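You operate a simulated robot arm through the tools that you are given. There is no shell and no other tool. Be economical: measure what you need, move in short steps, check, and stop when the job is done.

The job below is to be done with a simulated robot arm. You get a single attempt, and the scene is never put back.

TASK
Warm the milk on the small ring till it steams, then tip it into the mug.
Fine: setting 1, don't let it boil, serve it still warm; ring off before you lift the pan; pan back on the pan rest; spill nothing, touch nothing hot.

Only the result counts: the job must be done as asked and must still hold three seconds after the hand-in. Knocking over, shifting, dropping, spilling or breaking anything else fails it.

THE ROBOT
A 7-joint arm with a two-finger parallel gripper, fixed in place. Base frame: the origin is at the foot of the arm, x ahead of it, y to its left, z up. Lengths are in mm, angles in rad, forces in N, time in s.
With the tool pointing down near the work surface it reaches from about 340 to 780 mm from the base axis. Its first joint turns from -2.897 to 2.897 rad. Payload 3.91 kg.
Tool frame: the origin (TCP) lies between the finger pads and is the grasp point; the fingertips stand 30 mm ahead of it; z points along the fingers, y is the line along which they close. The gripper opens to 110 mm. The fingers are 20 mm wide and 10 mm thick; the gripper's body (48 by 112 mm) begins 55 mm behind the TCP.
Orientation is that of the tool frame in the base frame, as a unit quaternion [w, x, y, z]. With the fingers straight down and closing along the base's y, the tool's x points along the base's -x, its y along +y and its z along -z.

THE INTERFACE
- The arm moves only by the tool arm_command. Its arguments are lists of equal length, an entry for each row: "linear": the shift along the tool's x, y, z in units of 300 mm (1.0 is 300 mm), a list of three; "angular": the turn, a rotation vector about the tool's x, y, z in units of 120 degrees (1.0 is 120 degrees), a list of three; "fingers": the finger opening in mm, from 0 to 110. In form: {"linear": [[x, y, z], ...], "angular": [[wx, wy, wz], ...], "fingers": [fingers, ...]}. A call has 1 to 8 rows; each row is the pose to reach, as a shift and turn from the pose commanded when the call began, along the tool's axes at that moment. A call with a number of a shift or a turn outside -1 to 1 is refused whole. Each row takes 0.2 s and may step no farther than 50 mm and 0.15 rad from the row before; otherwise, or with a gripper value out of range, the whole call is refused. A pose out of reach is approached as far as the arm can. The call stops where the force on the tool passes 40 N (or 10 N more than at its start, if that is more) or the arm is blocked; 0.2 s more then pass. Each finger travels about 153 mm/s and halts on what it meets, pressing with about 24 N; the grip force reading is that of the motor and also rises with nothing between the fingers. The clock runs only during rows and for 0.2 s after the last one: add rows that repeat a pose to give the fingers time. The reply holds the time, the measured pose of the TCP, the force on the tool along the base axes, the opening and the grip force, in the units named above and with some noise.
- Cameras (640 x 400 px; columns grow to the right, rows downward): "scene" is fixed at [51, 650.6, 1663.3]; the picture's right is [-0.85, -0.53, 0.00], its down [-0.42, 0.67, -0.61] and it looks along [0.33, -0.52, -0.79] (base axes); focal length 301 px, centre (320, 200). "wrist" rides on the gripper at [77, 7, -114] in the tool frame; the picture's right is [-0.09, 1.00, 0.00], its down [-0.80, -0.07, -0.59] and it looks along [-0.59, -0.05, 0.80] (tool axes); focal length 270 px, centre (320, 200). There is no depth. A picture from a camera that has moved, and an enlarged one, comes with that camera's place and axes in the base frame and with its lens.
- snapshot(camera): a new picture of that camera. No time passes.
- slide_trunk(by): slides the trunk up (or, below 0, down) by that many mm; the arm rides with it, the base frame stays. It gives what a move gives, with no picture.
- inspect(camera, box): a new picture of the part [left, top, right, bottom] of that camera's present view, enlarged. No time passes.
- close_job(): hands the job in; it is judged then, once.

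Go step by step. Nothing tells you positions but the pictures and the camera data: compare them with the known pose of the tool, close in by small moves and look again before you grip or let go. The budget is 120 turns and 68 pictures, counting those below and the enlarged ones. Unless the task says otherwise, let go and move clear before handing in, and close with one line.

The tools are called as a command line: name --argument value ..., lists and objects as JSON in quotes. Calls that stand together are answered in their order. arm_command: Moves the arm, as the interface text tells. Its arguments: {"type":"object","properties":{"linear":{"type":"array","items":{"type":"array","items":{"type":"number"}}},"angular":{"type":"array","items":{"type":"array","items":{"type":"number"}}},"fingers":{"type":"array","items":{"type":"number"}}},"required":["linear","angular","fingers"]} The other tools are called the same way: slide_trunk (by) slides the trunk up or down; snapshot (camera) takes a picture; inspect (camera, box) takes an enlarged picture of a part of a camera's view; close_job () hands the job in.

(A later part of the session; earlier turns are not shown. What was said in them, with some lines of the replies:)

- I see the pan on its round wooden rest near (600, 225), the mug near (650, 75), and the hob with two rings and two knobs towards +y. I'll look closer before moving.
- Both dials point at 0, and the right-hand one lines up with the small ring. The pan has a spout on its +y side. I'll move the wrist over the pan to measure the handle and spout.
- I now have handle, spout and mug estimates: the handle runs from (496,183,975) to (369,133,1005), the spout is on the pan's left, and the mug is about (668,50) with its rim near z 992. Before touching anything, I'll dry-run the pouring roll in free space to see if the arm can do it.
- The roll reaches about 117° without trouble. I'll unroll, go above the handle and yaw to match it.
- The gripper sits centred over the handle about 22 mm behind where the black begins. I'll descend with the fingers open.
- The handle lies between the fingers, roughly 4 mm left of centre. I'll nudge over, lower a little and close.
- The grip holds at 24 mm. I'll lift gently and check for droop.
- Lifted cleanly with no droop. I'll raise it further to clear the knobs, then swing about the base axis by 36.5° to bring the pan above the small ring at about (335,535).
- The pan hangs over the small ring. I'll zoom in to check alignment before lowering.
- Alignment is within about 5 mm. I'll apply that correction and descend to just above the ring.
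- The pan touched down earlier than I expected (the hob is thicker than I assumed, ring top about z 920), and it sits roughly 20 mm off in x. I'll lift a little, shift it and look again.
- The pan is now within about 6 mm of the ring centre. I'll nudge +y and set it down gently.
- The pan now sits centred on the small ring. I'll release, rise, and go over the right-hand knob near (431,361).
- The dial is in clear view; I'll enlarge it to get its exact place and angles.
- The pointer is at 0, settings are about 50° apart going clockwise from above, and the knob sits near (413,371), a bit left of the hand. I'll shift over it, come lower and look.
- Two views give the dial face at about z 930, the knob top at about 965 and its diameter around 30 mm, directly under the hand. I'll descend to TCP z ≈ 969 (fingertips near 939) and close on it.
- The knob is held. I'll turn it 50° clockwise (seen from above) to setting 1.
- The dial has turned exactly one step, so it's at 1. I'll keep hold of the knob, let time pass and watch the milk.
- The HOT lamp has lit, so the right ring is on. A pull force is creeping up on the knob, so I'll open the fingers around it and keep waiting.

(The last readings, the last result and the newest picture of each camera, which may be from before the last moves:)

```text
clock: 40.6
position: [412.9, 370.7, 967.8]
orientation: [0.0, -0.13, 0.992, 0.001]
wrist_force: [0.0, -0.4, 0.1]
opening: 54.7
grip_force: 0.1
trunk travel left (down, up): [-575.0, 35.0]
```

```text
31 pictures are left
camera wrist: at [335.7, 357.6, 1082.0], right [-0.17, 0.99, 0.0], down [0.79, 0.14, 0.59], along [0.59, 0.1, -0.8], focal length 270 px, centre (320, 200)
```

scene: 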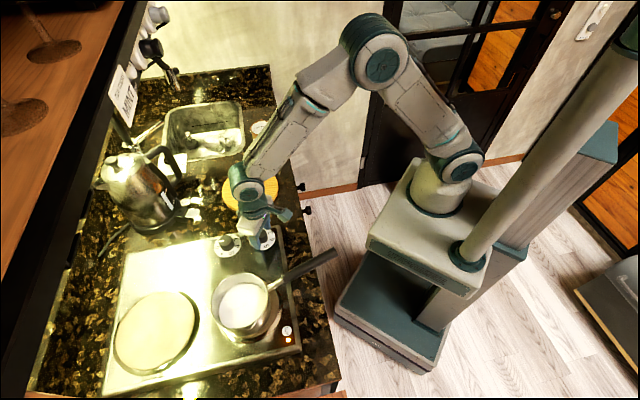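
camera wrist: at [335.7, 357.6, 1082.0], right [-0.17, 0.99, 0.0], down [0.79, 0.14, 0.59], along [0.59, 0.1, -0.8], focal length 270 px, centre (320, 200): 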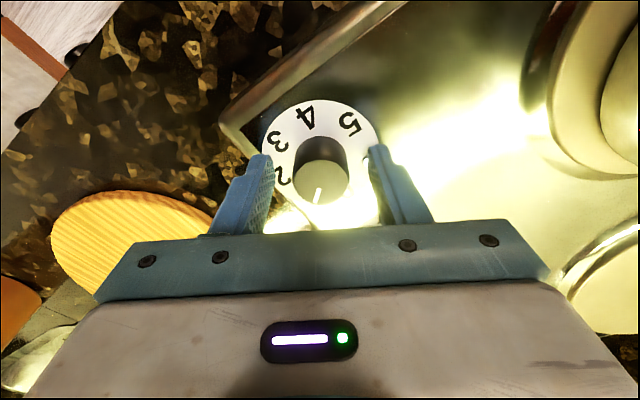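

The lamp is lit and there's no steam yet after about 11 s. I'll keep waiting.

arm_command --linear '[[0, 0, 0], [0, 0, 0], [0, 0, 0], [0, 0, 0], [0, 0, 0], [0, 0, 0], [0, 0, 0], [0, 0, 0]]' --angular '[[0, 0, 0], [0, 0, 0], [0, 0, 0], [0, 0, 0], [0, 0, 0], [0, 0, 0], [0, 0, 0], [0, 0, 0]]' --fingers '[55, 55, 55, 55, 55, 55, 55, 55]'

arm_command --linear '[[0, 0, 0], [0, 0, 0], [0, 0, 0], [0, 0, 0], [0, 0, 0], [0, 0, 0], [0, 0, 0], [0, 0, 0]]' --angular '[[0, 0, 0], [0, 0, 0], [0, 0, 0], [0, 0, 0], [0, 0, 0], [0, 0, 0], [0, 0, 0], [0, 0, 0]]' --fingers '[55, 55, 55, 55, 55, 55, 55, 55]'

arm_command --linear '[[0, 0, 0], [0, 0, 0], [0, 0, 0], [0, 0, 0], [0, 0, 0], [0, 0, 0], [0, 0, 0], [0, 0, 0]]' --angular '[[0, 0, 0], [0, 0, 0], [0, 0, 0], [0, 0, 0], [0, 0, 0], [0, 0, 0], [0, 0, 0], [0, 0, 0]]' --fingers '[55, 55, 55, 55, 55, 55, 55, 55]'

arm_command --linear '[[0, 0, 0], [0, 0, 0], [0, 0, 0], [0, 0, 0], [0, 0, 0], [0, 0, 0], [0, 0, 0], [0, 0, 0]]' --angular '[[0, 0, 0], [0, 0, 0], [0, 0, 0], [0, 0, 0], [0, 0, 0], [0, 0, 0], [0, 0, 0], [0, 0, 0]]' --fingers '[55, 55, 55, 55, 55, 55, 55, 55]'

inspect --camera "scene" --box '[190, 240, 310, 350]'

```text
clock: 42.4
position: [412.5, 371.0, 968.3]
orientation: [-0.001, -0.13, 0.991, 0.0]
wrist_force: [-0.3, -0.8, 0.2]
opening: 55.3
grip_force: 0.1
trunk travel left (down, up): [-575.0, 35.0]
```

```text
clock: 44.2
position: [411.9, 370.3, 968.6]
orientation: [0.0, -0.13, 0.991, -0.001]
wrist_force: [-0.4, 0.1, -0.4]
opening: 55.2
grip_force: 0.2
trunk travel left (down, up): [-575.0, 35.0]
```

```text
clock: 46.0
position: [412.2, 370.6, 968.3]
orientation: [0.001, -0.13, 0.991, 0.0]
wrist_force: [0.1, -0.4, -0.4]
opening: 54.9
grip_force: 0.1
trunk travel left (down, up): [-575.0, 35.0]
```

```text
clock: 47.8
position: [412.0, 370.4, 967.6]
orientation: [0.0, -0.13, 0.992, 0.0]
wrist_force: [0.0, -1.1, 0.2]
opening: 54.9
grip_force: 0.1
trunk travel left (down, up): [-575.0, 35.0]
```

```text
3.64 times, centred on (250, 295) of scene
camera zoom: at [51.0, 650.6, 1663.3], right [-0.85, -0.53, 0.0], down [-0.42, 0.67, -0.61], along [0.33, -0.52, -0.79], focal length 1095 px, centre (574, -146)
```

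zoom: 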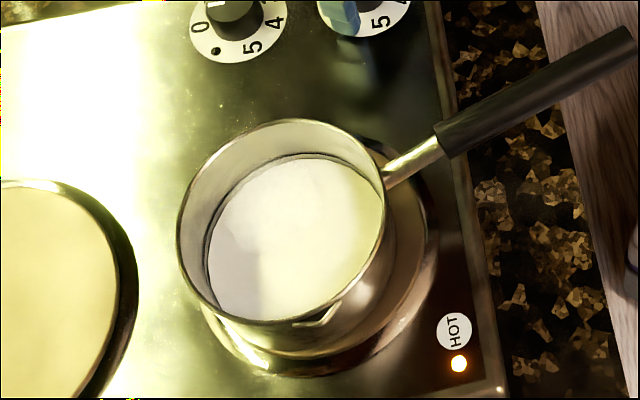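

Still calm. I'll wait another 7 s or so.

arm_command --linear '[[0, 0, 0], [0, 0, 0], [0, 0, 0], [0, 0, 0], [0, 0, 0], [0, 0, 0], [0, 0, 0], [0, 0, 0]]' --angular '[[0, 0, 0], [0, 0, 0], [0, 0, 0], [0, 0, 0], [0, 0, 0], [0, 0, 0], [0, 0, 0], [0, 0, 0]]' --fingers '[55, 55, 55, 55, 55, 55, 55, 55]'

arm_command --linear '[[0, 0, 0], [0, 0, 0], [0, 0, 0], [0, 0, 0], [0, 0, 0], [0, 0, 0], [0, 0, 0], [0, 0, 0]]' --angular '[[0, 0, 0], [0, 0, 0], [0, 0, 0], [0, 0, 0], [0, 0, 0], [0, 0, 0], [0, 0, 0], [0, 0, 0]]' --fingers '[55, 55, 55, 55, 55, 55, 55, 55]'

arm_command --linear '[[0, 0, 0], [0, 0, 0], [0, 0, 0], [0, 0, 0], [0, 0, 0], [0, 0, 0], [0, 0, 0], [0, 0, 0]]' --angular '[[0, 0, 0], [0, 0, 0], [0, 0, 0], [0, 0, 0], [0, 0, 0], [0, 0, 0], [0, 0, 0], [0, 0, 0]]' --fingers '[55, 55, 55, 55, 55, 55, 55, 55]'

arm_command --linear '[[0, 0, 0], [0, 0, 0], [0, 0, 0], [0, 0, 0], [0, 0, 0], [0, 0, 0], [0, 0, 0], [0, 0, 0]]' --angular '[[0, 0, 0], [0, 0, 0], [0, 0, 0], [0, 0, 0], [0, 0, 0], [0, 0, 0], [0, 0, 0], [0, 0, 0]]' --fingers '[55, 55, 55, 55, 55, 55, 55, 55]'

inspect --camera "scene" --box '[190, 220, 310, 350]'

```text
clock: 49.6
position: [412.7, 370.1, 968.5]
orientation: [0.0, -0.13, 0.992, 0.0]
wrist_force: [0.0, -0.1, 0.0]
opening: 55.2
grip_force: 0.0
trunk travel left (down, up): [-575.0, 35.0]
```

```text
clock: 51.4
position: [411.1, 371.7, 967.7]
orientation: [0.0, -0.131, 0.991, 0.0]
wrist_force: [0.0, -0.8, 0.7]
opening: 55.2
grip_force: 0.1
trunk travel left (down, up): [-575.0, 35.0]
```

```text
clock: 53.2
position: [412.6, 370.7, 968.6]
orientation: [0.0, -0.131, 0.991, -0.001]
wrist_force: [-0.3, 0.2, 0.4]
opening: 54.9
grip_force: 0.0
trunk travel left (down, up): [-575.0, 35.0]
```

```text
clock: 55.0
position: [412.2, 370.1, 967.6]
orientation: [0.0, -0.13, 0.992, -0.001]
wrist_force: [-0.3, 0.6, -0.3]
opening: 55.0
grip_force: 0.1
trunk travel left (down, up): [-575.0, 35.0]
```

```text
3.08 times, centred on (250, 285) of scene
camera zoom: at [51.0, 650.6, 1663.3], right [-0.85, -0.53, 0.0], down [-0.42, 0.67, -0.61], along [0.33, -0.52, -0.79], focal length 926 px, centre (535, -62)
```

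zoom: 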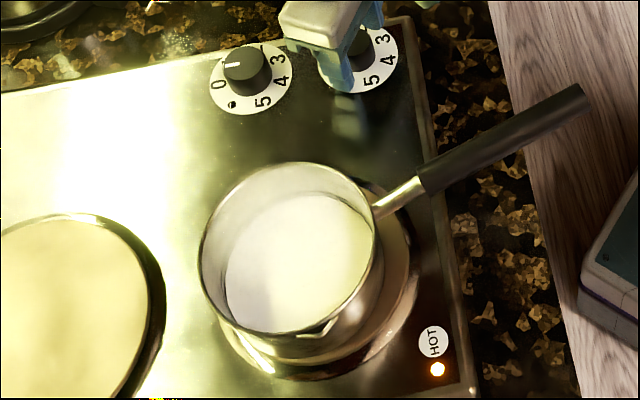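

The inside of the pan looks hazy now, with the dark line gone. It may be steam, so I'll zoom in.

inspect --camera "scene" --box '[205, 255, 285, 335]'

```text
5.00 times, centred on (245, 295) of scene
camera zoom: at [51.0, 650.6, 1663.3], right [-0.85, -0.53, 0.0], down [-0.42, 0.67, -0.61], along [0.33, -0.52, -0.79], focal length 1505 px, centre (695, -275)
```

zoom: 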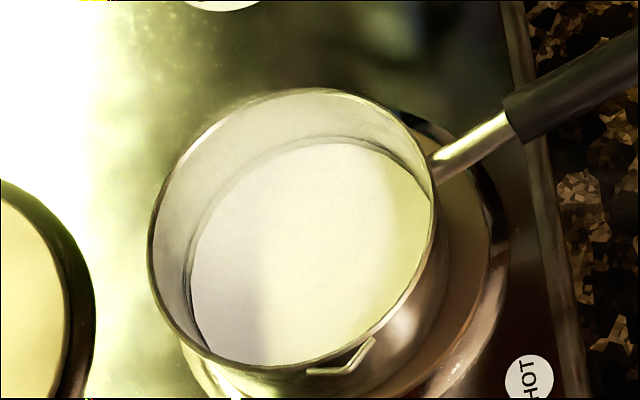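

A light haze is starting. I'll give it 1.8 s more and compare.

arm_command --linear '[[0, 0, 0], [0, 0, 0], [0, 0, 0], [0, 0, 0], [0, 0, 0], [0, 0, 0], [0, 0, 0], [0, 0, 0]]' --angular '[[0, 0, 0], [0, 0, 0], [0, 0, 0], [0, 0, 0], [0, 0, 0], [0, 0, 0], [0, 0, 0], [0, 0, 0]]' --fingers '[55, 55, 55, 55, 55, 55, 55, 55]'

inspect --camera "scene" --box '[195, 235, 295, 335]'

```text
clock: 56.8
position: [412.5, 369.9, 968.0]
orientation: [0.0, -0.13, 0.992, 0.0]
wrist_force: [0.5, 0.5, 0.2]
opening: 54.7
grip_force: 0.0
trunk travel left (down, up): [-575.0, 35.0]
```

```text
4.00 times, centred on (245, 285) of scene
camera zoom: at [51.0, 650.6, 1663.3], right [-0.85, -0.53, 0.0], down [-0.42, 0.67, -0.61], along [0.33, -0.52, -0.79], focal length 1204 px, centre (620, -140)
```

zoom: 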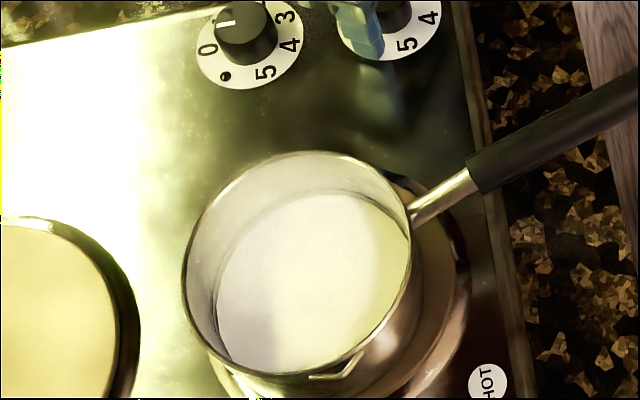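

Steam haze is clearly visible now. I'll grip the knob and turn it back to 0.

arm_command --linear '[[0, 0, 0], [0, 0, 0], [0, 0, 0], [0, 0, 0], [0, 0, 0], [0, 0, 0], [0, 0, 0], [0, 0, 0]]' --angular '[[0, 0, 0], [0, 0, 0], [0, 0, -0.0695], [0, 0, -0.139], [0, 0, -0.2085], [0, 0, -0.278], [0, 0, -0.3475], [0, 0, -0.417]]' --fingers '[20, 20, 20, 20, 20, 20, 20, 20]'

arm_command --linear '[[0, 0, 0], [0, 0, 0], [0, 0, -0.12], [0, 0, -0.25], [0, 0, -0.39]]' --angular '[[0, 0, 0], [0, 0, 0], [0, 0, 0], [0, 0, 0], [0, 0, 0]]' --fingers '[60, 70, 70, 70, 70]'

inspect --camera "scene" --box '[190, 200, 310, 350]'

snapshot --camera "wrist"

```text
clock: 58.6
position: [413.2, 369.8, 969.7]
orientation: [0.0, -0.537, 0.843, 0.001]
wrist_force: [1.9, -3.4, 8.7]
opening: 31.4
grip_force: 44.3
trunk travel left (down, up): [-575.0, 35.0]
```

```text
clock: 59.8
position: [412.0, 368.1, 1088.5]
orientation: [0.0, -0.537, 0.844, 0.0]
wrist_force: [-0.2, -0.4, -1.0]
opening: 69.8
grip_force: 0.2
trunk travel left (down, up): [-575.0, 35.0]
```

```text
2.67 times, centred on (250, 275) of scene
camera zoom: at [51.0, 650.6, 1663.3], right [-0.85, -0.53, 0.0], down [-0.42, 0.67, -0.61], along [0.33, -0.52, -0.79], focal length 803 px, centre (507, 0)
```

zoom: 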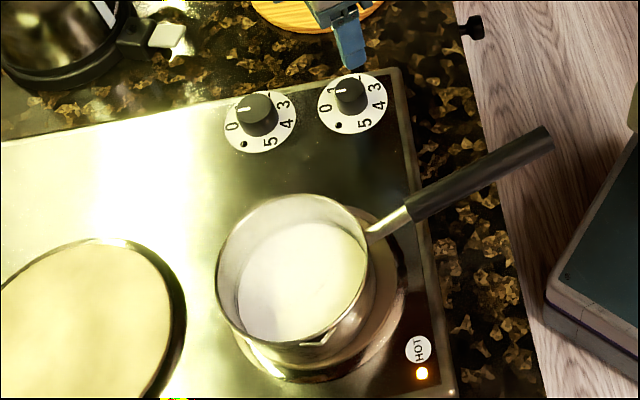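

```text
25 pictures are left
camera wrist: at [372.8, 302.2, 1202.4], right [-0.87, 0.5, 0.0], down [0.4, 0.7, 0.59], along [0.3, 0.51, -0.8], focal length 270 px, centre (320, 200)
```

wrist: 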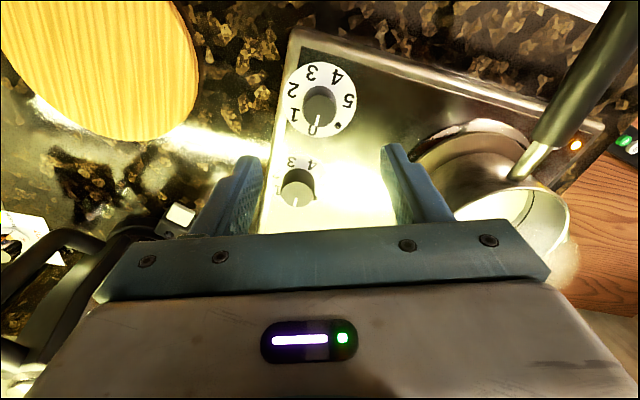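

The ring is off with the pointer back on 0, and the milk is steaming. I'll go back over the pan handle without delay.

arm_command --linear '[[0.01, 0.145, 0], [0.02, 0.29, 0], [0.03, 0.437, 0], [0.04, 0.583, 0], [0.04, 0.583, 0]]' --angular '[[0, 0, 0.02], [0, 0, 0.04], [0, 0, 0.06], [0, 0, 0.075], [0, 0, 0.075]]' --fingers '[80, 80, 80, 80, 80]'

snapshot --camera "wrist"

```text
clock: 61.0
position: [249.3, 434.1, 1083.4]
orientation: [0.0, -0.469, 0.883, 0.0]
wrist_force: [-1.0, -0.2, 0.4]
opening: 80.0
grip_force: 0.1
trunk travel left (down, up): [-575.0, 35.0]
```

```text
24 pictures are left
camera wrist: at [201.1, 374.1, 1197.9], right [-0.78, 0.63, 0.0], down [0.51, 0.62, 0.59], along [0.38, 0.46, -0.8], focal length 270 px, centre (320, 200)
```

wrist: 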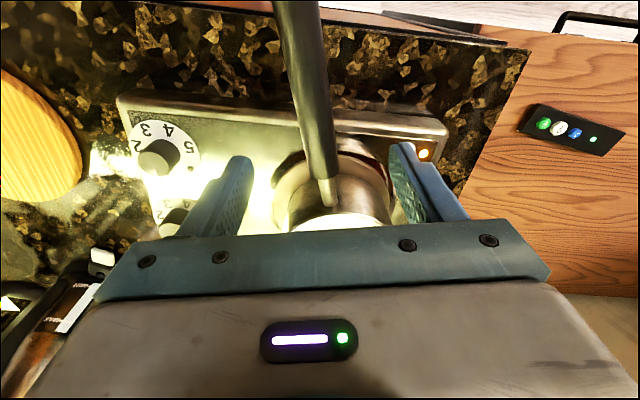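

The handle is under the hand with matching yaw, and the start of the black part is about 40 mm ahead. I'll move 15 mm forward, descend and grip.

arm_command --linear '[[-0.05, 0, 0.08], [-0.05, -0.003, 0.18], [-0.05, -0.003, 0.26], [-0.05, -0.003, 0.28]]' --angular '[[0, 0, 0], [0, 0, 0], [0, 0, 0], [0, 0, 0]]' --fingers '[80, 80, 80, 80]'

snapshot --camera "wrist"

inspect --camera "scene" --box '[200, 220, 340, 350]'

```text
clock: 62.0
position: [255.8, 447.2, 1000.2]
orientation: [0.0, -0.47, 0.883, 0.0]
wrist_force: [0.2, 0.5, 0.2]
opening: 80.0
grip_force: 0.2
trunk travel left (down, up): [-575.0, 35.0]
```

```text
23 pictures are left
camera wrist: at [208.2, 387.7, 1114.1], right [-0.78, 0.63, 0.0], down [0.51, 0.62, 0.59], along [0.37, 0.46, -0.8], focal length 270 px, centre (320, 200)
```

wrist: 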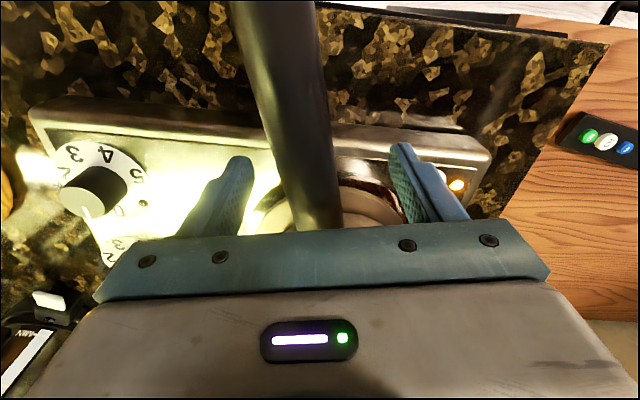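

```text
3.08 times, centred on (270, 285) of scene
camera zoom: at [51.0, 650.6, 1663.3], right [-0.85, -0.53, 0.0], down [-0.42, 0.67, -0.61], along [0.33, -0.52, -0.79], focal length 926 px, centre (474, -62)
```

zoom: 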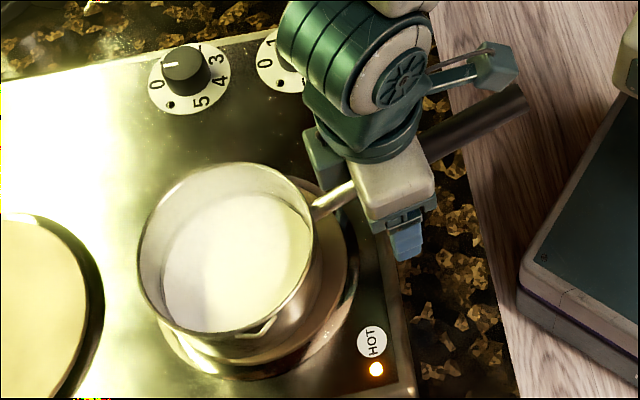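

The handle is between the fingers with the metal stem well ahead. I'll make a small yaw and lateral correction and close.

arm_command --linear '[[0, -0.007, 0.004], [0, -0.007, 0.004], [0, -0.007, 0.004], [0, -0.007, 0.004]]' --angular '[[0, 0, -0.02], [0, 0, -0.02], [0, 0, -0.02], [0, 0, -0.02]]' --fingers '[80, 15, 5, 5]'

arm_command --linear '[[0, 0, -0.01], [0, 0, -0.03], [0, 0, -0.07], [0, 0, -0.12], [0, 0, -0.17], [0, 0, -0.22], [0, 0, -0.26], [0, 0, -0.26]]' --angular '[[0, 0, 0], [0, 0, 0], [0, 0, 0], [0, 0, 0], [0, 0, 0], [0, 0, 0], [0, 0, 0], [0, 0, 0]]' --fingers '[5, 5, 5, 5, 5, 5, 5, 5]'

inspect --camera "scene" --box '[190, 200, 340, 350]'

```text
clock: 63.0
position: [257.9, 446.8, 999.5]
orientation: [0.0, -0.489, 0.872, 0.0]
wrist_force: [-1.1, 1.0, -0.2]
opening: 23.7
grip_force: 23.9
trunk travel left (down, up): [-575.0, 35.0]
```

```text
clock: 64.8
position: [260.8, 443.9, 1078.1]
orientation: [0.0, -0.488, 0.873, 0.0]
wrist_force: [-1.0, -0.3, -6.4]
opening: 23.8
grip_force: 23.9
trunk travel left (down, up): [-575.0, 35.0]
```

```text
2.67 times, centred on (265, 275) of scene
camera zoom: at [51.0, 650.6, 1663.3], right [-0.85, -0.53, 0.0], down [-0.42, 0.67, -0.61], along [0.33, -0.52, -0.79], focal length 803 px, centre (467, 0)
```

zoom: 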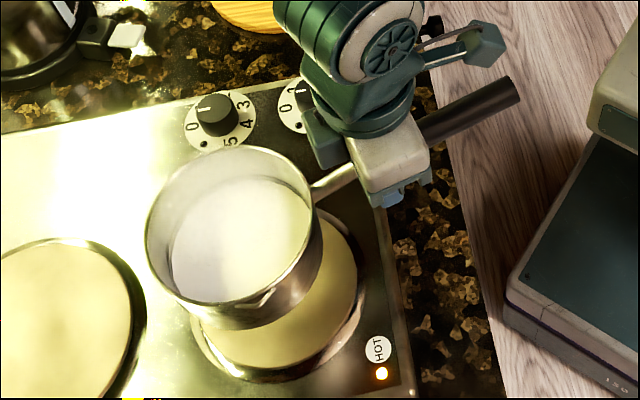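

The pan is lifted level with the ring off. I'll raise it further and swing back towards the mug, stopping short to measure the mug.

arm_command --linear '[[0, 0, -0.05], [0, 0, -0.1], [0, 0, -0.15], [0, 0, -0.19]]' --angular '[[0, 0, 0], [0, 0, 0], [0, 0, 0], [0, 0, 0]]' --fingers '[5, 5, 5, 5]'

arm_command --linear '[[-0.004, -0.076, 0], [-0.006, -0.153, 0], [-0.003, -0.23, 0], [0.002, -0.307, 0], [0.012, -0.384, 0], [0.024, -0.46, 0], [0.04, -0.536, 0], [0.06, -0.612, 0]]' --angular '[[0, 0, 0.0203], [0, 0, 0.0406], [0, 0, 0.0609], [0, 0, 0.0811], [0, 0, 0.1014], [0, 0, 0.1217], [0, 0, 0.142], [0, 0, 0.1623]]' --fingers '[5, 5, 5, 5, 5, 5, 5, 5]'

arm_command --linear '[[-0.003, -0.078, 0], [-0.003, -0.157, 0], [0.002, -0.235, 0], [0.008, -0.313, 0], [0.019, -0.391, 0], [0.033, -0.47, 0], [0.051, -0.547, 0], [0.072, -0.624, 0]]' --angular '[[0, 0, 0.0203], [0, 0, 0.0406], [0, 0, 0.0609], [0, 0, 0.0811], [0, 0, 0.1014], [0, 0, 0.1217], [0, 0, 0.142], [0, 0, 0.1623]]' --fingers '[5, 5, 5, 5, 5, 5, 5, 5]'

snapshot --camera "wrist"

inspect --camera "scene" --box '[200, 90, 340, 220]'

```text
clock: 65.8
position: [259.6, 443.1, 1133.4]
orientation: [0.0, -0.488, 0.873, 0.0]
wrist_force: [0.3, 0.2, -6.5]
opening: 23.3
grip_force: 23.7
trunk travel left (down, up): [-575.0, 35.0]
```

```text
clock: 67.6
position: [408.6, 333.9, 1134.2]
orientation: [0.0, -0.333, 0.943, 0.0]
wrist_force: [0.7, 0.0, -5.5]
opening: 23.6
grip_force: 24.0
trunk travel left (down, up): [-575.0, 35.0]
```

```text
clock: 69.4
position: [507.4, 172.5, 1134.7]
orientation: [0.0, -0.167, 0.986, 0.0]
wrist_force: [0.1, 0.2, -6.2]
opening: 23.3
grip_force: 24.2
trunk travel left (down, up): [-575.0, 35.0]
```

```text
20 pictures are left
camera wrist: at [432.5, 153.3, 1249.2], right [-0.25, 0.97, 0.0], down [0.78, 0.2, 0.59], along [0.58, 0.15, -0.8], focal length 270 px, centre (320, 200)
```

wrist: 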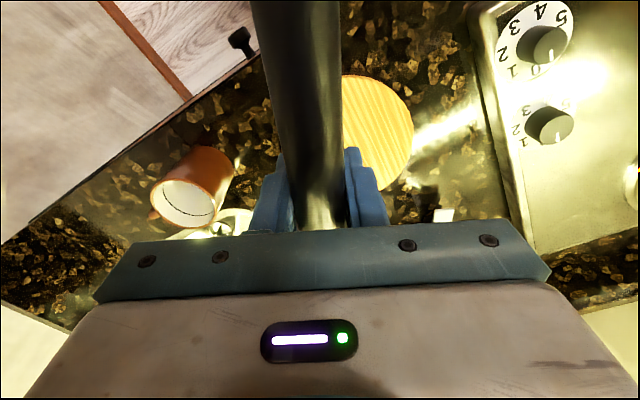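

```text
3.08 times, centred on (270, 155) of scene
camera zoom: at [51.0, 650.6, 1663.3], right [-0.85, -0.53, 0.0], down [-0.42, 0.67, -0.61], along [0.33, -0.52, -0.79], focal length 926 px, centre (474, 338)
```

zoom: 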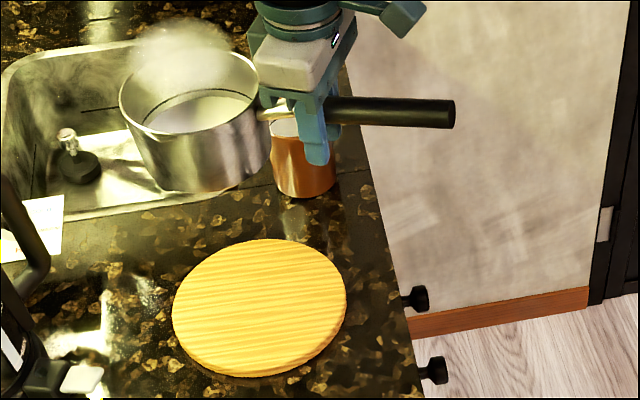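

The milk is steaming strongly and the pan is held level. The mug measures about (667,48) with its rim near z 992. I'll move the pan to the right side of the mug with the handle pointing straight ahead and the spout towards the mug.

arm_command --linear '[[-0.003, -0.085, 0], [-0.0015, -0.169, 0], [0.004, -0.254, 0], [0.014, -0.339, 0], [0.028, -0.423, 0], [0.047, -0.508, 0], [0.069, -0.593, 0], [0.096, -0.677, 0]]' --angular '[[0, 0, 0.02], [0, 0, 0.04], [0, 0, 0.06], [0, 0, 0.08], [0, 0, 0.1], [0, 0, 0.12], [0, 0, 0.14], [0, 0, 0.16]]' --fingers '[5, 5, 5, 5, 5, 5, 5, 5]'

inspect --camera "scene" --box '[190, 60, 330, 190]'

snapshot --camera "wrist"

```text
clock: 71.2
position: [549.0, -28.1, 1133.0]
orientation: [-0.001, -0.002, 1.0, -0.001]
wrist_force: [1.3, -0.7, -6.5]
opening: 23.4
grip_force: 23.8
trunk travel left (down, up): [-575.0, 35.0]
```

```text
3.08 times, centred on (260, 125) of scene
camera zoom: at [51.0, 650.6, 1663.3], right [-0.85, -0.53, 0.0], down [-0.42, 0.67, -0.61], along [0.33, -0.52, -0.79], focal length 926 px, centre (505, 431)
```

zoom: 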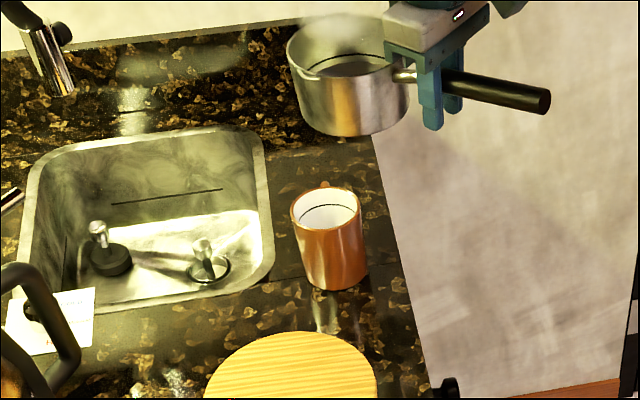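

```text
17 pictures are left
camera wrist: at [471.7, -21.2, 1247.5], right [0.09, 1.0, 0.0], down [0.8, -0.07, 0.59], along [0.59, -0.05, -0.8], focal length 270 px, centre (320, 200)
```

wrist: 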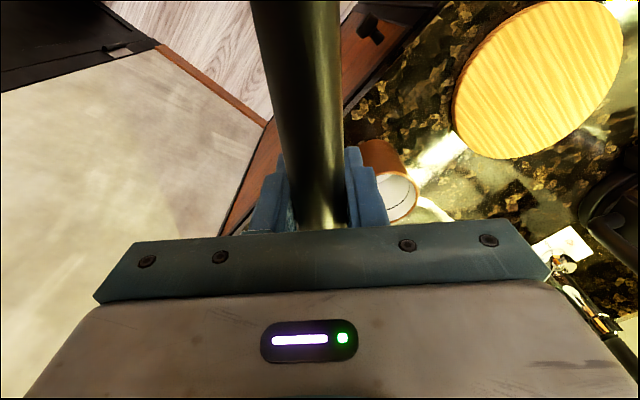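

The spout faces the mug. I'll shift back about 8 mm, then tilt 20° (below the pouring point) while lowering, and check.

arm_command --linear '[[0.007, 0.001, 0.01], [0.014, 0.003, 0.023], [0.02, 0.006, 0.037], [0.027, 0.008, 0.051], [0.027, 0.01, 0.065], [0.027, 0.012, 0.078], [0.027, 0.012, 0.078]]' --angular '[[0.02, 0, 0], [0.05, 0, 0], [0.08, 0, 0], [0.11, 0, 0], [0.14, 0, 0], [0.1667, 0, 0], [0.1667, 0, 0]]' --fingers '[5, 5, 5, 5, 5, 5, 5]'

inspect --camera "scene" --box '[230, 70, 310, 170]'

```text
clock: 72.8
position: [540.6, -23.3, 1111.2]
orientation: [-0.001, -0.001, 0.985, -0.174]
wrist_force: [-0.3, 0.5, -6.0]
opening: 23.3
grip_force: 23.5
trunk travel left (down, up): [-575.0, 35.0]
```

```text
4.00 times, centred on (270, 120) of scene
camera zoom: at [51.0, 650.6, 1663.3], right [-0.85, -0.53, 0.0], down [-0.42, 0.67, -0.61], along [0.33, -0.52, -0.79], focal length 1204 px, centre (520, 520)
```

zoom: 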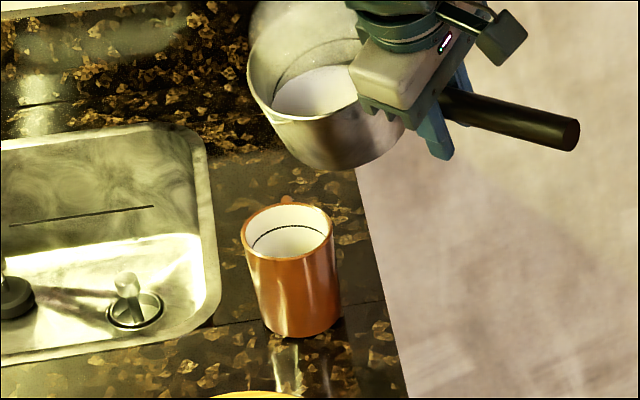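

Nothing has poured yet and the lip is near the mug, a little on its right side. I'll shift the lip about 6 mm towards the mug, lower it and tilt to about 32°.

arm_command --linear '[[0, 0.007, -0.001], [0, 0.0135, -0.002], [0, 0.02, -0.003], [0, 0.027, -0.004], [0, 0.034, -0.005], [0, 0.0406, -0.0055]]' --angular '[[0.0167, 0, 0], [0.0333, 0, 0], [0.05, 0, 0], [0.0667, 0, 0], [0.0833, 0, 0], [0.1, 0, 0]]' --fingers '[5, 5, 5, 5, 5, 5]'

inspect --camera "scene" --box '[230, 80, 310, 160]'

```text
clock: 74.2
position: [541.6, -11.1, 1108.0]
orientation: [0.001, -0.003, 0.961, -0.276]
wrist_force: [-0.2, 0.1, -6.0]
opening: 23.3
grip_force: 24.1
trunk travel left (down, up): [-575.0, 35.0]
```

```text
5.00 times, centred on (270, 120) of scene
camera zoom: at [51.0, 650.6, 1663.3], right [-0.85, -0.53, 0.0], down [-0.42, 0.67, -0.61], along [0.33, -0.52, -0.79], focal length 1505 px, centre (570, 600)
```

zoom: 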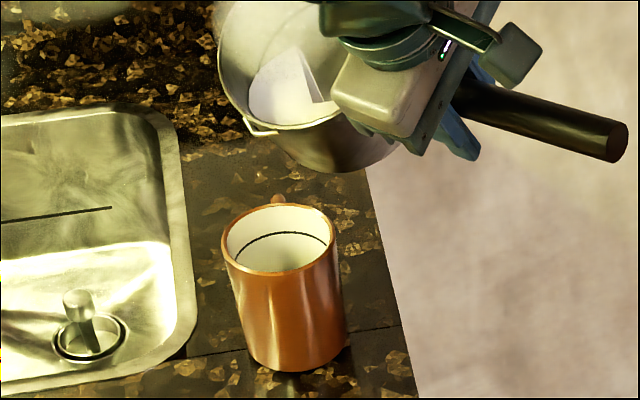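

The spout is now right over the mug and the milk is near the lip. I'll tilt slowly to about 45°, lowering slightly.

arm_command --linear '[[0, 0.0033, -0.0004], [0, 0.0066, -0.001], [0, 0.01, -0.0014], [0, 0.0133, -0.0018], [0, 0.0166, -0.0022], [0, 0.02, -0.0027], [0, 0.0233, -0.0032], [0, 0.0265, -0.0036]]' --angular '[[0.0135, 0, 0], [0.027, 0, 0], [0.0405, 0, 0], [0.054, 0, 0], [0.0675, 0, 0], [0.081, 0, 0], [0.0945, 0, 0], [0.108, 0, 0]]' --fingers '[5, 5, 5, 5, 5, 5, 5, 5]'

inspect --camera "scene" --box '[230, 80, 310, 160]'

```text
clock: 76.0
position: [540.6, -4.0, 1104.6]
orientation: [0.0, -0.003, 0.924, -0.382]
wrist_force: [-0.1, -0.2, -4.9]
opening: 23.8
grip_force: 23.9
trunk travel left (down, up): [-575.0, 35.0]
```

```text
5.00 times, centred on (270, 120) of scene
camera zoom: at [51.0, 650.6, 1663.3], right [-0.85, -0.53, 0.0], down [-0.42, 0.67, -0.61], along [0.33, -0.52, -0.79], focal length 1505 px, centre (570, 600)
```

zoom: 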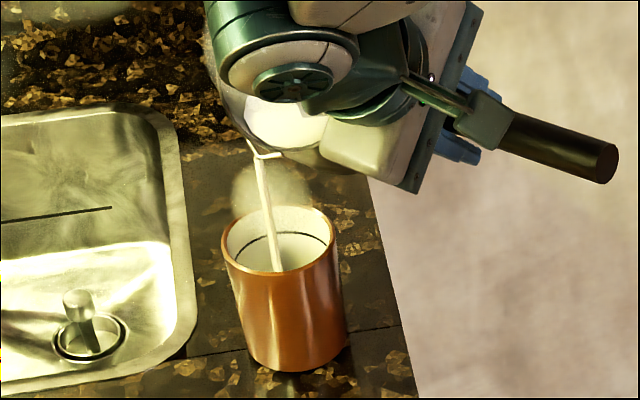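

A clean stream is going into the middle of the mug. I'll keep tilting slowly to about 62°.

arm_command --linear '[[0, 0.0028, -0.0057], [0, 0.0057, -0.0114], [0, 0.009, -0.0171], [0, 0.0122, -0.0228], [0, 0.016, -0.0285], [0, 0.02, -0.0342], [0, 0.0242, -0.0399], [0, 0.0285, -0.0455]]' --angular '[[0.0177, 0, 0], [0.0354, 0, 0], [0.0531, 0, 0], [0.0708, 0, 0], [0.0885, 0, 0], [0.1063, 0, 0], [0.124, 0, 0], [0.1417, 0, 0]]' --fingers '[5, 5, 5, 5, 5, 5, 5, 5]'

inspect --camera "scene" --box '[230, 80, 310, 160]'

```text
clock: 77.8
position: [540.4, 12.5, 1108.8]
orientation: [0.001, -0.001, 0.857, -0.515]
wrist_force: [0.2, -0.1, -4.8]
opening: 23.5
grip_force: 23.5
trunk travel left (down, up): [-575.0, 35.0]
```

```text
5.00 times, centred on (270, 120) of scene
camera zoom: at [51.0, 650.6, 1663.3], right [-0.85, -0.53, 0.0], down [-0.42, 0.67, -0.61], along [0.33, -0.52, -0.79], focal length 1505 px, centre (570, 600)
```

zoom: 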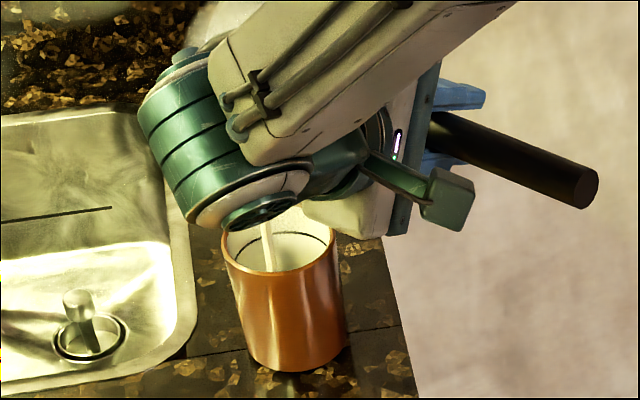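

The stream is still landing inside the mug. I'll go on tilting to 85°.

arm_command --linear '[[0, 0.0022, -0.011], [0, 0.005, -0.022], [0, 0.0083, -0.033], [0, 0.012, -0.0438], [0, 0.0165, -0.0545], [0, 0.0215, -0.065], [0, 0.0268, -0.0753], [0, 0.0325, -0.0854]]' --angular '[[0.024, 0, 0], [0.048, 0, 0], [0.072, 0, 0], [0.096, 0, 0], [0.12, 0, 0], [0.144, 0, 0], [0.168, 0, 0], [0.1917, 0, 0]]' --fingers '[5, 5, 5, 5, 5, 5, 5, 5]'

inspect --camera "scene" --box '[220, 70, 320, 170]'

```text
clock: 79.6
position: [539.8, 39.3, 1112.5]
orientation: [0.001, -0.001, 0.737, -0.676]
wrist_force: [-0.1, 0.2, -4.3]
opening: 23.6
grip_force: 23.8
trunk travel left (down, up): [-575.0, 35.0]
```

```text
4.00 times, centred on (270, 120) of scene
camera zoom: at [51.0, 650.6, 1663.3], right [-0.85, -0.53, 0.0], down [-0.42, 0.67, -0.61], along [0.33, -0.52, -0.79], focal length 1204 px, centre (520, 520)
```

zoom: 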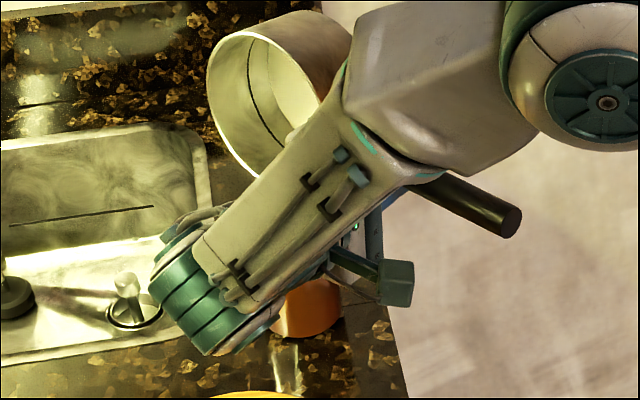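

The pan is nearly empty and the lip is still over the mug. I'll tilt to 108° and hold to drain.

arm_command --linear '[[0, 0.0005, -0.011], [0, 0.0013, -0.022], [0, 0.0026, -0.033], [0, 0.0042, -0.0438], [0, 0.0068, -0.0545], [0, 0.01, -0.065], [0, 0.0135, -0.0755], [0, 0.0172, -0.0858]]' --angular '[[0.024, 0, 0], [0.048, 0, 0], [0.072, 0, 0], [0.096, 0, 0], [0.12, 0, 0], [0.144, 0, 0], [0.168, 0, 0], [0.1917, 0, 0]]' --fingers '[5, 5, 5, 5, 5, 5, 5, 5]'

arm_command --linear '[[0, 0, 0], [0, 0, 0], [0, 0, 0], [0, 0, 0], [0, 0, 0], [0, 0, 0], [0, 0, 0], [0, 0, 0]]' --angular '[[0, 0, 0], [0, 0, 0], [0, 0, 0], [0, 0, 0], [0, 0, 0], [0, 0, 0], [0, 0, 0], [0, 0, 0]]' --fingers '[5, 5, 5, 5, 5, 5, 5, 5]'

inspect --camera "scene" --box '[200, 60, 320, 180]'

```text
clock: 81.4
position: [540.3, 65.1, 1107.4]
orientation: [-0.002, 0.001, -0.588, 0.809]
wrist_force: [-0.3, -0.1, -3.8]
opening: 23.9
grip_force: 23.9
trunk travel left (down, up): [-575.0, 35.0]
```

```text
clock: 83.2
position: [540.8, 63.8, 1108.5]
orientation: [-0.002, 0.001, -0.588, 0.809]
wrist_force: [-0.1, -0.3, -4.1]
opening: 23.2
grip_force: 24.4
trunk travel left (down, up): [-575.0, 35.0]
```

```text
3.33 times, centred on (260, 120) of scene
camera zoom: at [51.0, 650.6, 1663.3], right [-0.85, -0.53, 0.0], down [-0.42, 0.67, -0.61], along [0.33, -0.52, -0.79], focal length 1004 px, centre (520, 467)
```

zoom: 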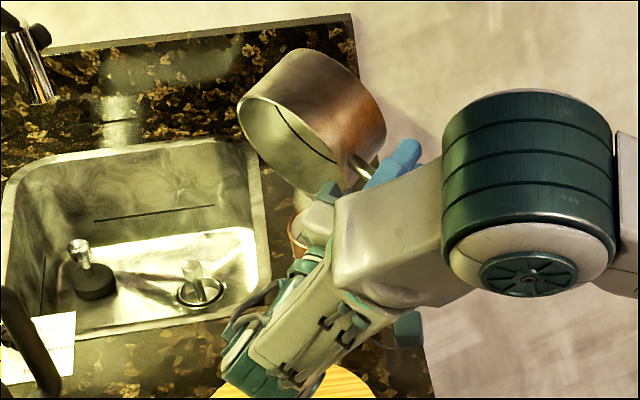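

The pan is empty. I'll roll back upright while rising, keeping the lip over the mug until it is well up.

arm_command --linear '[[0, -0.006, 0.0255], [0, -0.011, 0.051], [0, -0.0125, 0.0755], [0, -0.0125, 0.0998], [0, -0.0095, 0.1225], [0, -0.0055, 0.145], [0, 0.001, 0.1645], [0, 0.0093, 0.184]]' --angular '[[-0.05, 0, 0], [-0.1, 0, 0], [-0.15, 0, 0], [-0.2, 0, 0], [-0.25, 0, 0], [-0.3, 0, 0], [-0.35, 0, 0], [-0.4, 0, 0]]' --fingers '[5, 5, 5, 5, 5, 5, 5, 5]'

arm_command --linear '[[0, -0.022, 0.0135], [0, -0.0445, 0.027], [0, -0.058, 0.0395], [0, -0.0715, 0.052], [0, -0.076, 0.0625], [0, -0.08, 0.0725], [0, -0.079, 0.0775], [0, -0.0775, 0.0823]]' --angular '[[-0.0625, 0, 0], [-0.125, 0, 0], [-0.1875, 0, 0], [-0.25, 0, 0], [-0.3125, 0, 0], [-0.375, 0, 0], [-0.4375, 0, 0], [-0.5, 0, 0]]' --fingers '[5, 5, 5, 5, 5, 5, 5, 5]'

inspect --camera "scene" --box '[190, 60, 330, 220]'

```text
clock: 85.0
position: [538.6, 10.8, 1123.7]
orientation: [0.0, -0.002, 0.866, -0.5]
wrist_force: [-0.3, -0.3, -4.1]
opening: 23.5
grip_force: 24.0
trunk travel left (down, up): [-575.0, 35.0]
```

```text
clock: 86.8
position: [539.6, -22.0, 1130.8]
orientation: [0.001, -0.002, 1.0, 0.002]
wrist_force: [0.3, 0.1, -3.0]
opening: 23.8
grip_force: 24.0
trunk travel left (down, up): [-575.0, 35.0]
```

```text
2.50 times, centred on (260, 140) of scene
camera zoom: at [51.0, 650.6, 1663.3], right [-0.85, -0.53, 0.0], down [-0.42, 0.67, -0.61], along [0.33, -0.52, -0.79], focal length 753 px, centre (470, 350)
```

zoom: 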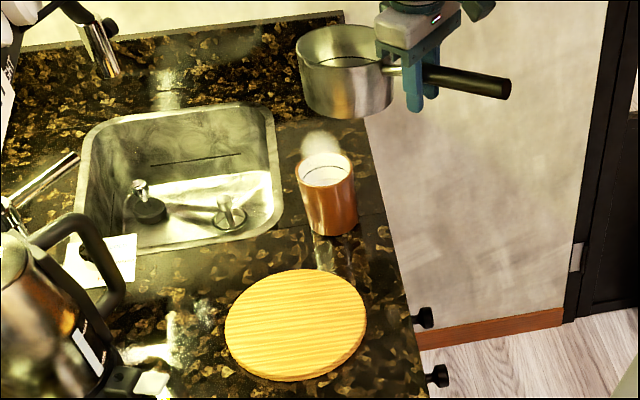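

The mug is full and steaming with nothing spilled. I'll carry the pan back over the pan rest and stop above it.

arm_command --linear '[[0.03, 0.087, 0], [0.06, 0.174, 0], [0.09, 0.261, 0], [0.12, 0.348, 0], [0.15, 0.436, 0], [0.18, 0.523, 0], [0.21, 0.61, 0], [0.2407, 0.697, 0]]' --angular '[[0, 0, -0.0234], [0, 0, -0.0469], [0, 0, -0.0703], [0, 0, -0.0938], [0, 0, -0.1172], [0, 0, -0.1406], [0, 0, -0.1641], [0, 0, -0.1875]]' --fingers '[5, 5, 5, 5, 5, 5, 5, 5]'

arm_command --linear '[[0, 0, 0.08], [0, 0, 0.2], [0, 0, 0.3], [0, 0, 0.4], [0, 0, 0.45], [0, 0, 0.45]]' --angular '[[0, 0, 0], [0, 0, 0], [0, 0, 0], [0, 0, 0], [0, 0, 0], [0, 0, 0]]' --fingers '[5, 5, 5, 5, 5, 5]'

inspect --camera "scene" --box '[200, 110, 320, 220]'

```text
clock: 88.6
position: [465.9, 191.0, 1130.3]
orientation: [-0.001, -0.197, 0.98, -0.001]
wrist_force: [0.4, -0.4, -4.3]
opening: 23.5
grip_force: 23.9
trunk travel left (down, up): [-575.0, 35.0]
```

```text
clock: 90.0
position: [467.0, 188.6, 995.8]
orientation: [0.0, -0.198, 0.98, 0.0]
wrist_force: [-0.3, 0.2, -3.8]
opening: 23.4
grip_force: 23.7
trunk travel left (down, up): [-575.0, 35.0]
```

```text
3.64 times, centred on (260, 165) of scene
camera zoom: at [51.0, 650.6, 1663.3], right [-0.85, -0.53, 0.0], down [-0.42, 0.67, -0.61], along [0.33, -0.52, -0.79], focal length 1095 px, centre (538, 327)
```

zoom: 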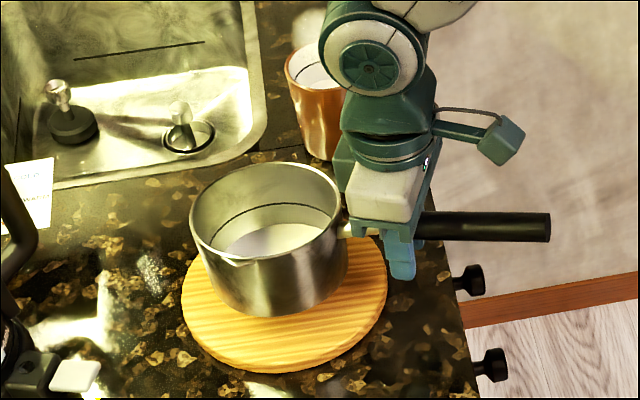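

The pan hangs low over the rest. I'll zoom into the pan to check whether it's empty and how it lines up.

inspect --camera "scene" --box '[230, 145, 310, 215]'

```text
5.71 times, centred on (270, 180) of scene
camera zoom: at [51.0, 650.6, 1663.3], right [-0.85, -0.53, 0.0], down [-0.42, 0.67, -0.61], along [0.33, -0.52, -0.79], focal length 1720 px, centre (606, 314)
```

zoom: 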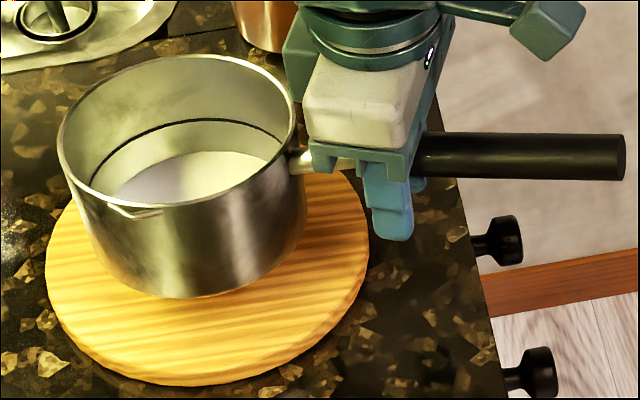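

The disc inside is at floor level and isn't steaming, so it's the bare bottom, and the pan lines up with the rest. I'll lower to just above contact.

arm_command --linear '[[0, 0, 0.03], [0, 0, 0.06], [0, 0, 0.075], [0, 0, 0.075]]' --angular '[[0, 0, 0], [0, 0, 0], [0, 0, 0], [0, 0, 0]]' --fingers '[5, 5, 5, 5]'

arm_command --linear '[[0, 0, 0.01], [0, 0, 0.01]]' --angular '[[0, 0, 0], [0, 0, 0]]' --fingers '[5, 5]'

```text
clock: 91.0
position: [467.2, 190.0, 972.7]
orientation: [0.0, -0.197, 0.98, 0.0]
wrist_force: [-0.4, 0.4, -4.5]
opening: 23.5
grip_force: 24.0
trunk travel left (down, up): [-575.0, 35.0]
```

```text
clock: 91.6
position: [468.0, 189.4, 970.6]
orientation: [0.0, -0.197, 0.98, 0.0]
wrist_force: [-0.1, 0.4, -0.6]
opening: 23.7
grip_force: 23.8
trunk travel left (down, up): [-575.0, 35.0]
```

Contact is just starting. I'll go one small step further, then check.

arm_command --linear '[[0, 0, 0.005], [0, 0, 0.007], [0, 0, 0.007]]' --angular '[[0, 0, 0], [0, 0, 0], [0, 0, 0]]' --fingers '[5, 5, 5]'

inspect --camera "scene" --box '[220, 110, 330, 220]'

```text
clock: 92.4
position: [467.7, 189.2, 967.6]
orientation: [-0.001, -0.197, 0.98, 0.0]
wrist_force: [0.5, 3.3, 1.3]
opening: 23.7
grip_force: 23.9
trunk travel left (down, up): [-575.0, 35.0]
```

```text
3.64 times, centred on (275, 165) of scene
camera zoom: at [51.0, 650.6, 1663.3], right [-0.85, -0.53, 0.0], down [-0.42, 0.67, -0.61], along [0.33, -0.52, -0.79], focal length 1095 px, centre (484, 327)
```

zoom: 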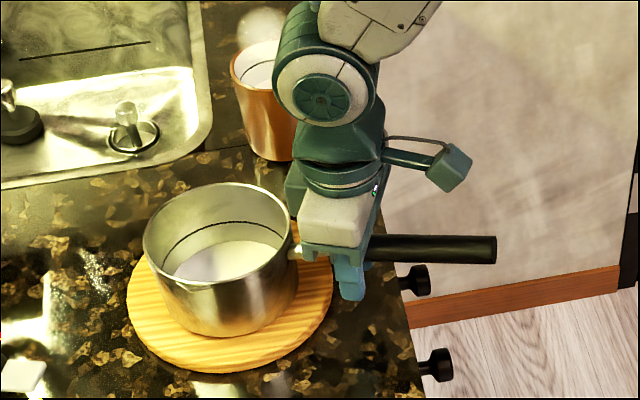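

The pan sits well inside the rest. I'll press 1 mm more to seat it, then open and rise straight up.

arm_command --linear '[[0, 0, 0.004], [0, 0, 0.004], [0, 0, 0.004], [0, 0, 0.004]]' --angular '[[0, 0, 0], [0, 0, 0], [0, 0, 0], [0, 0, 0]]' --fingers '[5, 30, 60, 70]'

arm_command --linear '[[0, 0, -0.05], [0, 0, -0.15], [0, 0, -0.3], [0, 0, -0.45], [0, 0, -0.6], [0, 0, -0.75]]' --angular '[[0, 0, 0], [0, 0, 0], [0, 0, 0], [0, 0, 0], [0, 0, 0], [0, 0, 0]]' --fingers '[70, 70, 70, 70, 70, 70]'

snapshot --camera "scene"

inspect --camera "scene" --box '[210, 105, 330, 215]'

```text
clock: 93.4
position: [466.3, 187.9, 967.2]
orientation: [0.0, -0.196, 0.981, 0.0]
wrist_force: [0.2, -1.1, 0.2]
opening: 69.9
grip_force: 0.0
trunk travel left (down, up): [-575.0, 35.0]
```

```text
clock: 94.8
position: [466.8, 186.0, 1191.0]
orientation: [0.001, -0.196, 0.981, 0.0]
wrist_force: [0.0, 0.4, -0.5]
opening: 70.2
grip_force: 0.2
trunk travel left (down, up): [-575.0, 35.0]
```

```text
6 pictures are left
```

scene: 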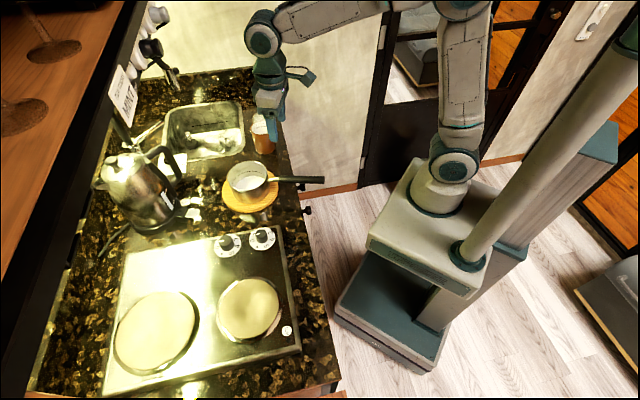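

```text
3.64 times, centred on (270, 160) of scene
camera zoom: at [51.0, 650.6, 1663.3], right [-0.85, -0.53, 0.0], down [-0.42, 0.67, -0.61], along [0.33, -0.52, -0.79], focal length 1095 px, centre (502, 346)
```

zoom: 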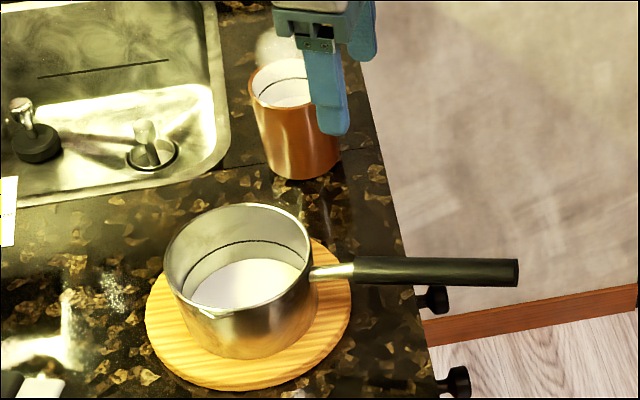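

The pan is on its rest, the HOT lamp is out and both dials read 0. I'll take one look into the pan and mug from above to confirm the pour was complete.

inspect --camera "wrist" --box '[120, 40, 440, 240]'

```text
2.00 times, centred on (280, 140) of wrist
camera zoom: at [392.6, 163.2, 1304.6], right [-0.3, 0.95, 0.0], down [0.77, 0.24, 0.59], along [0.57, 0.18, -0.8], focal length 541 px, centre (400, 320)
```

zoom: 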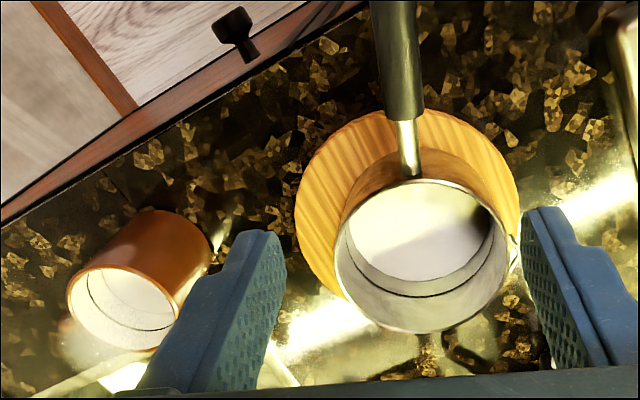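

The white disc is at floor depth, about 80 mm below the rim against about 60 mm before the pour. That makes it the bare bottom, and the milk is steaming in the mug. The arm is clear, so I'm handing in.

close_job

```text
The job is handed in.
```

The milk was warmed on setting 1 until it steamed, without boiling, and poured steaming into the mug. The ring was off before I lifted the pan, the pan is back on its rest, and I saw no spills.
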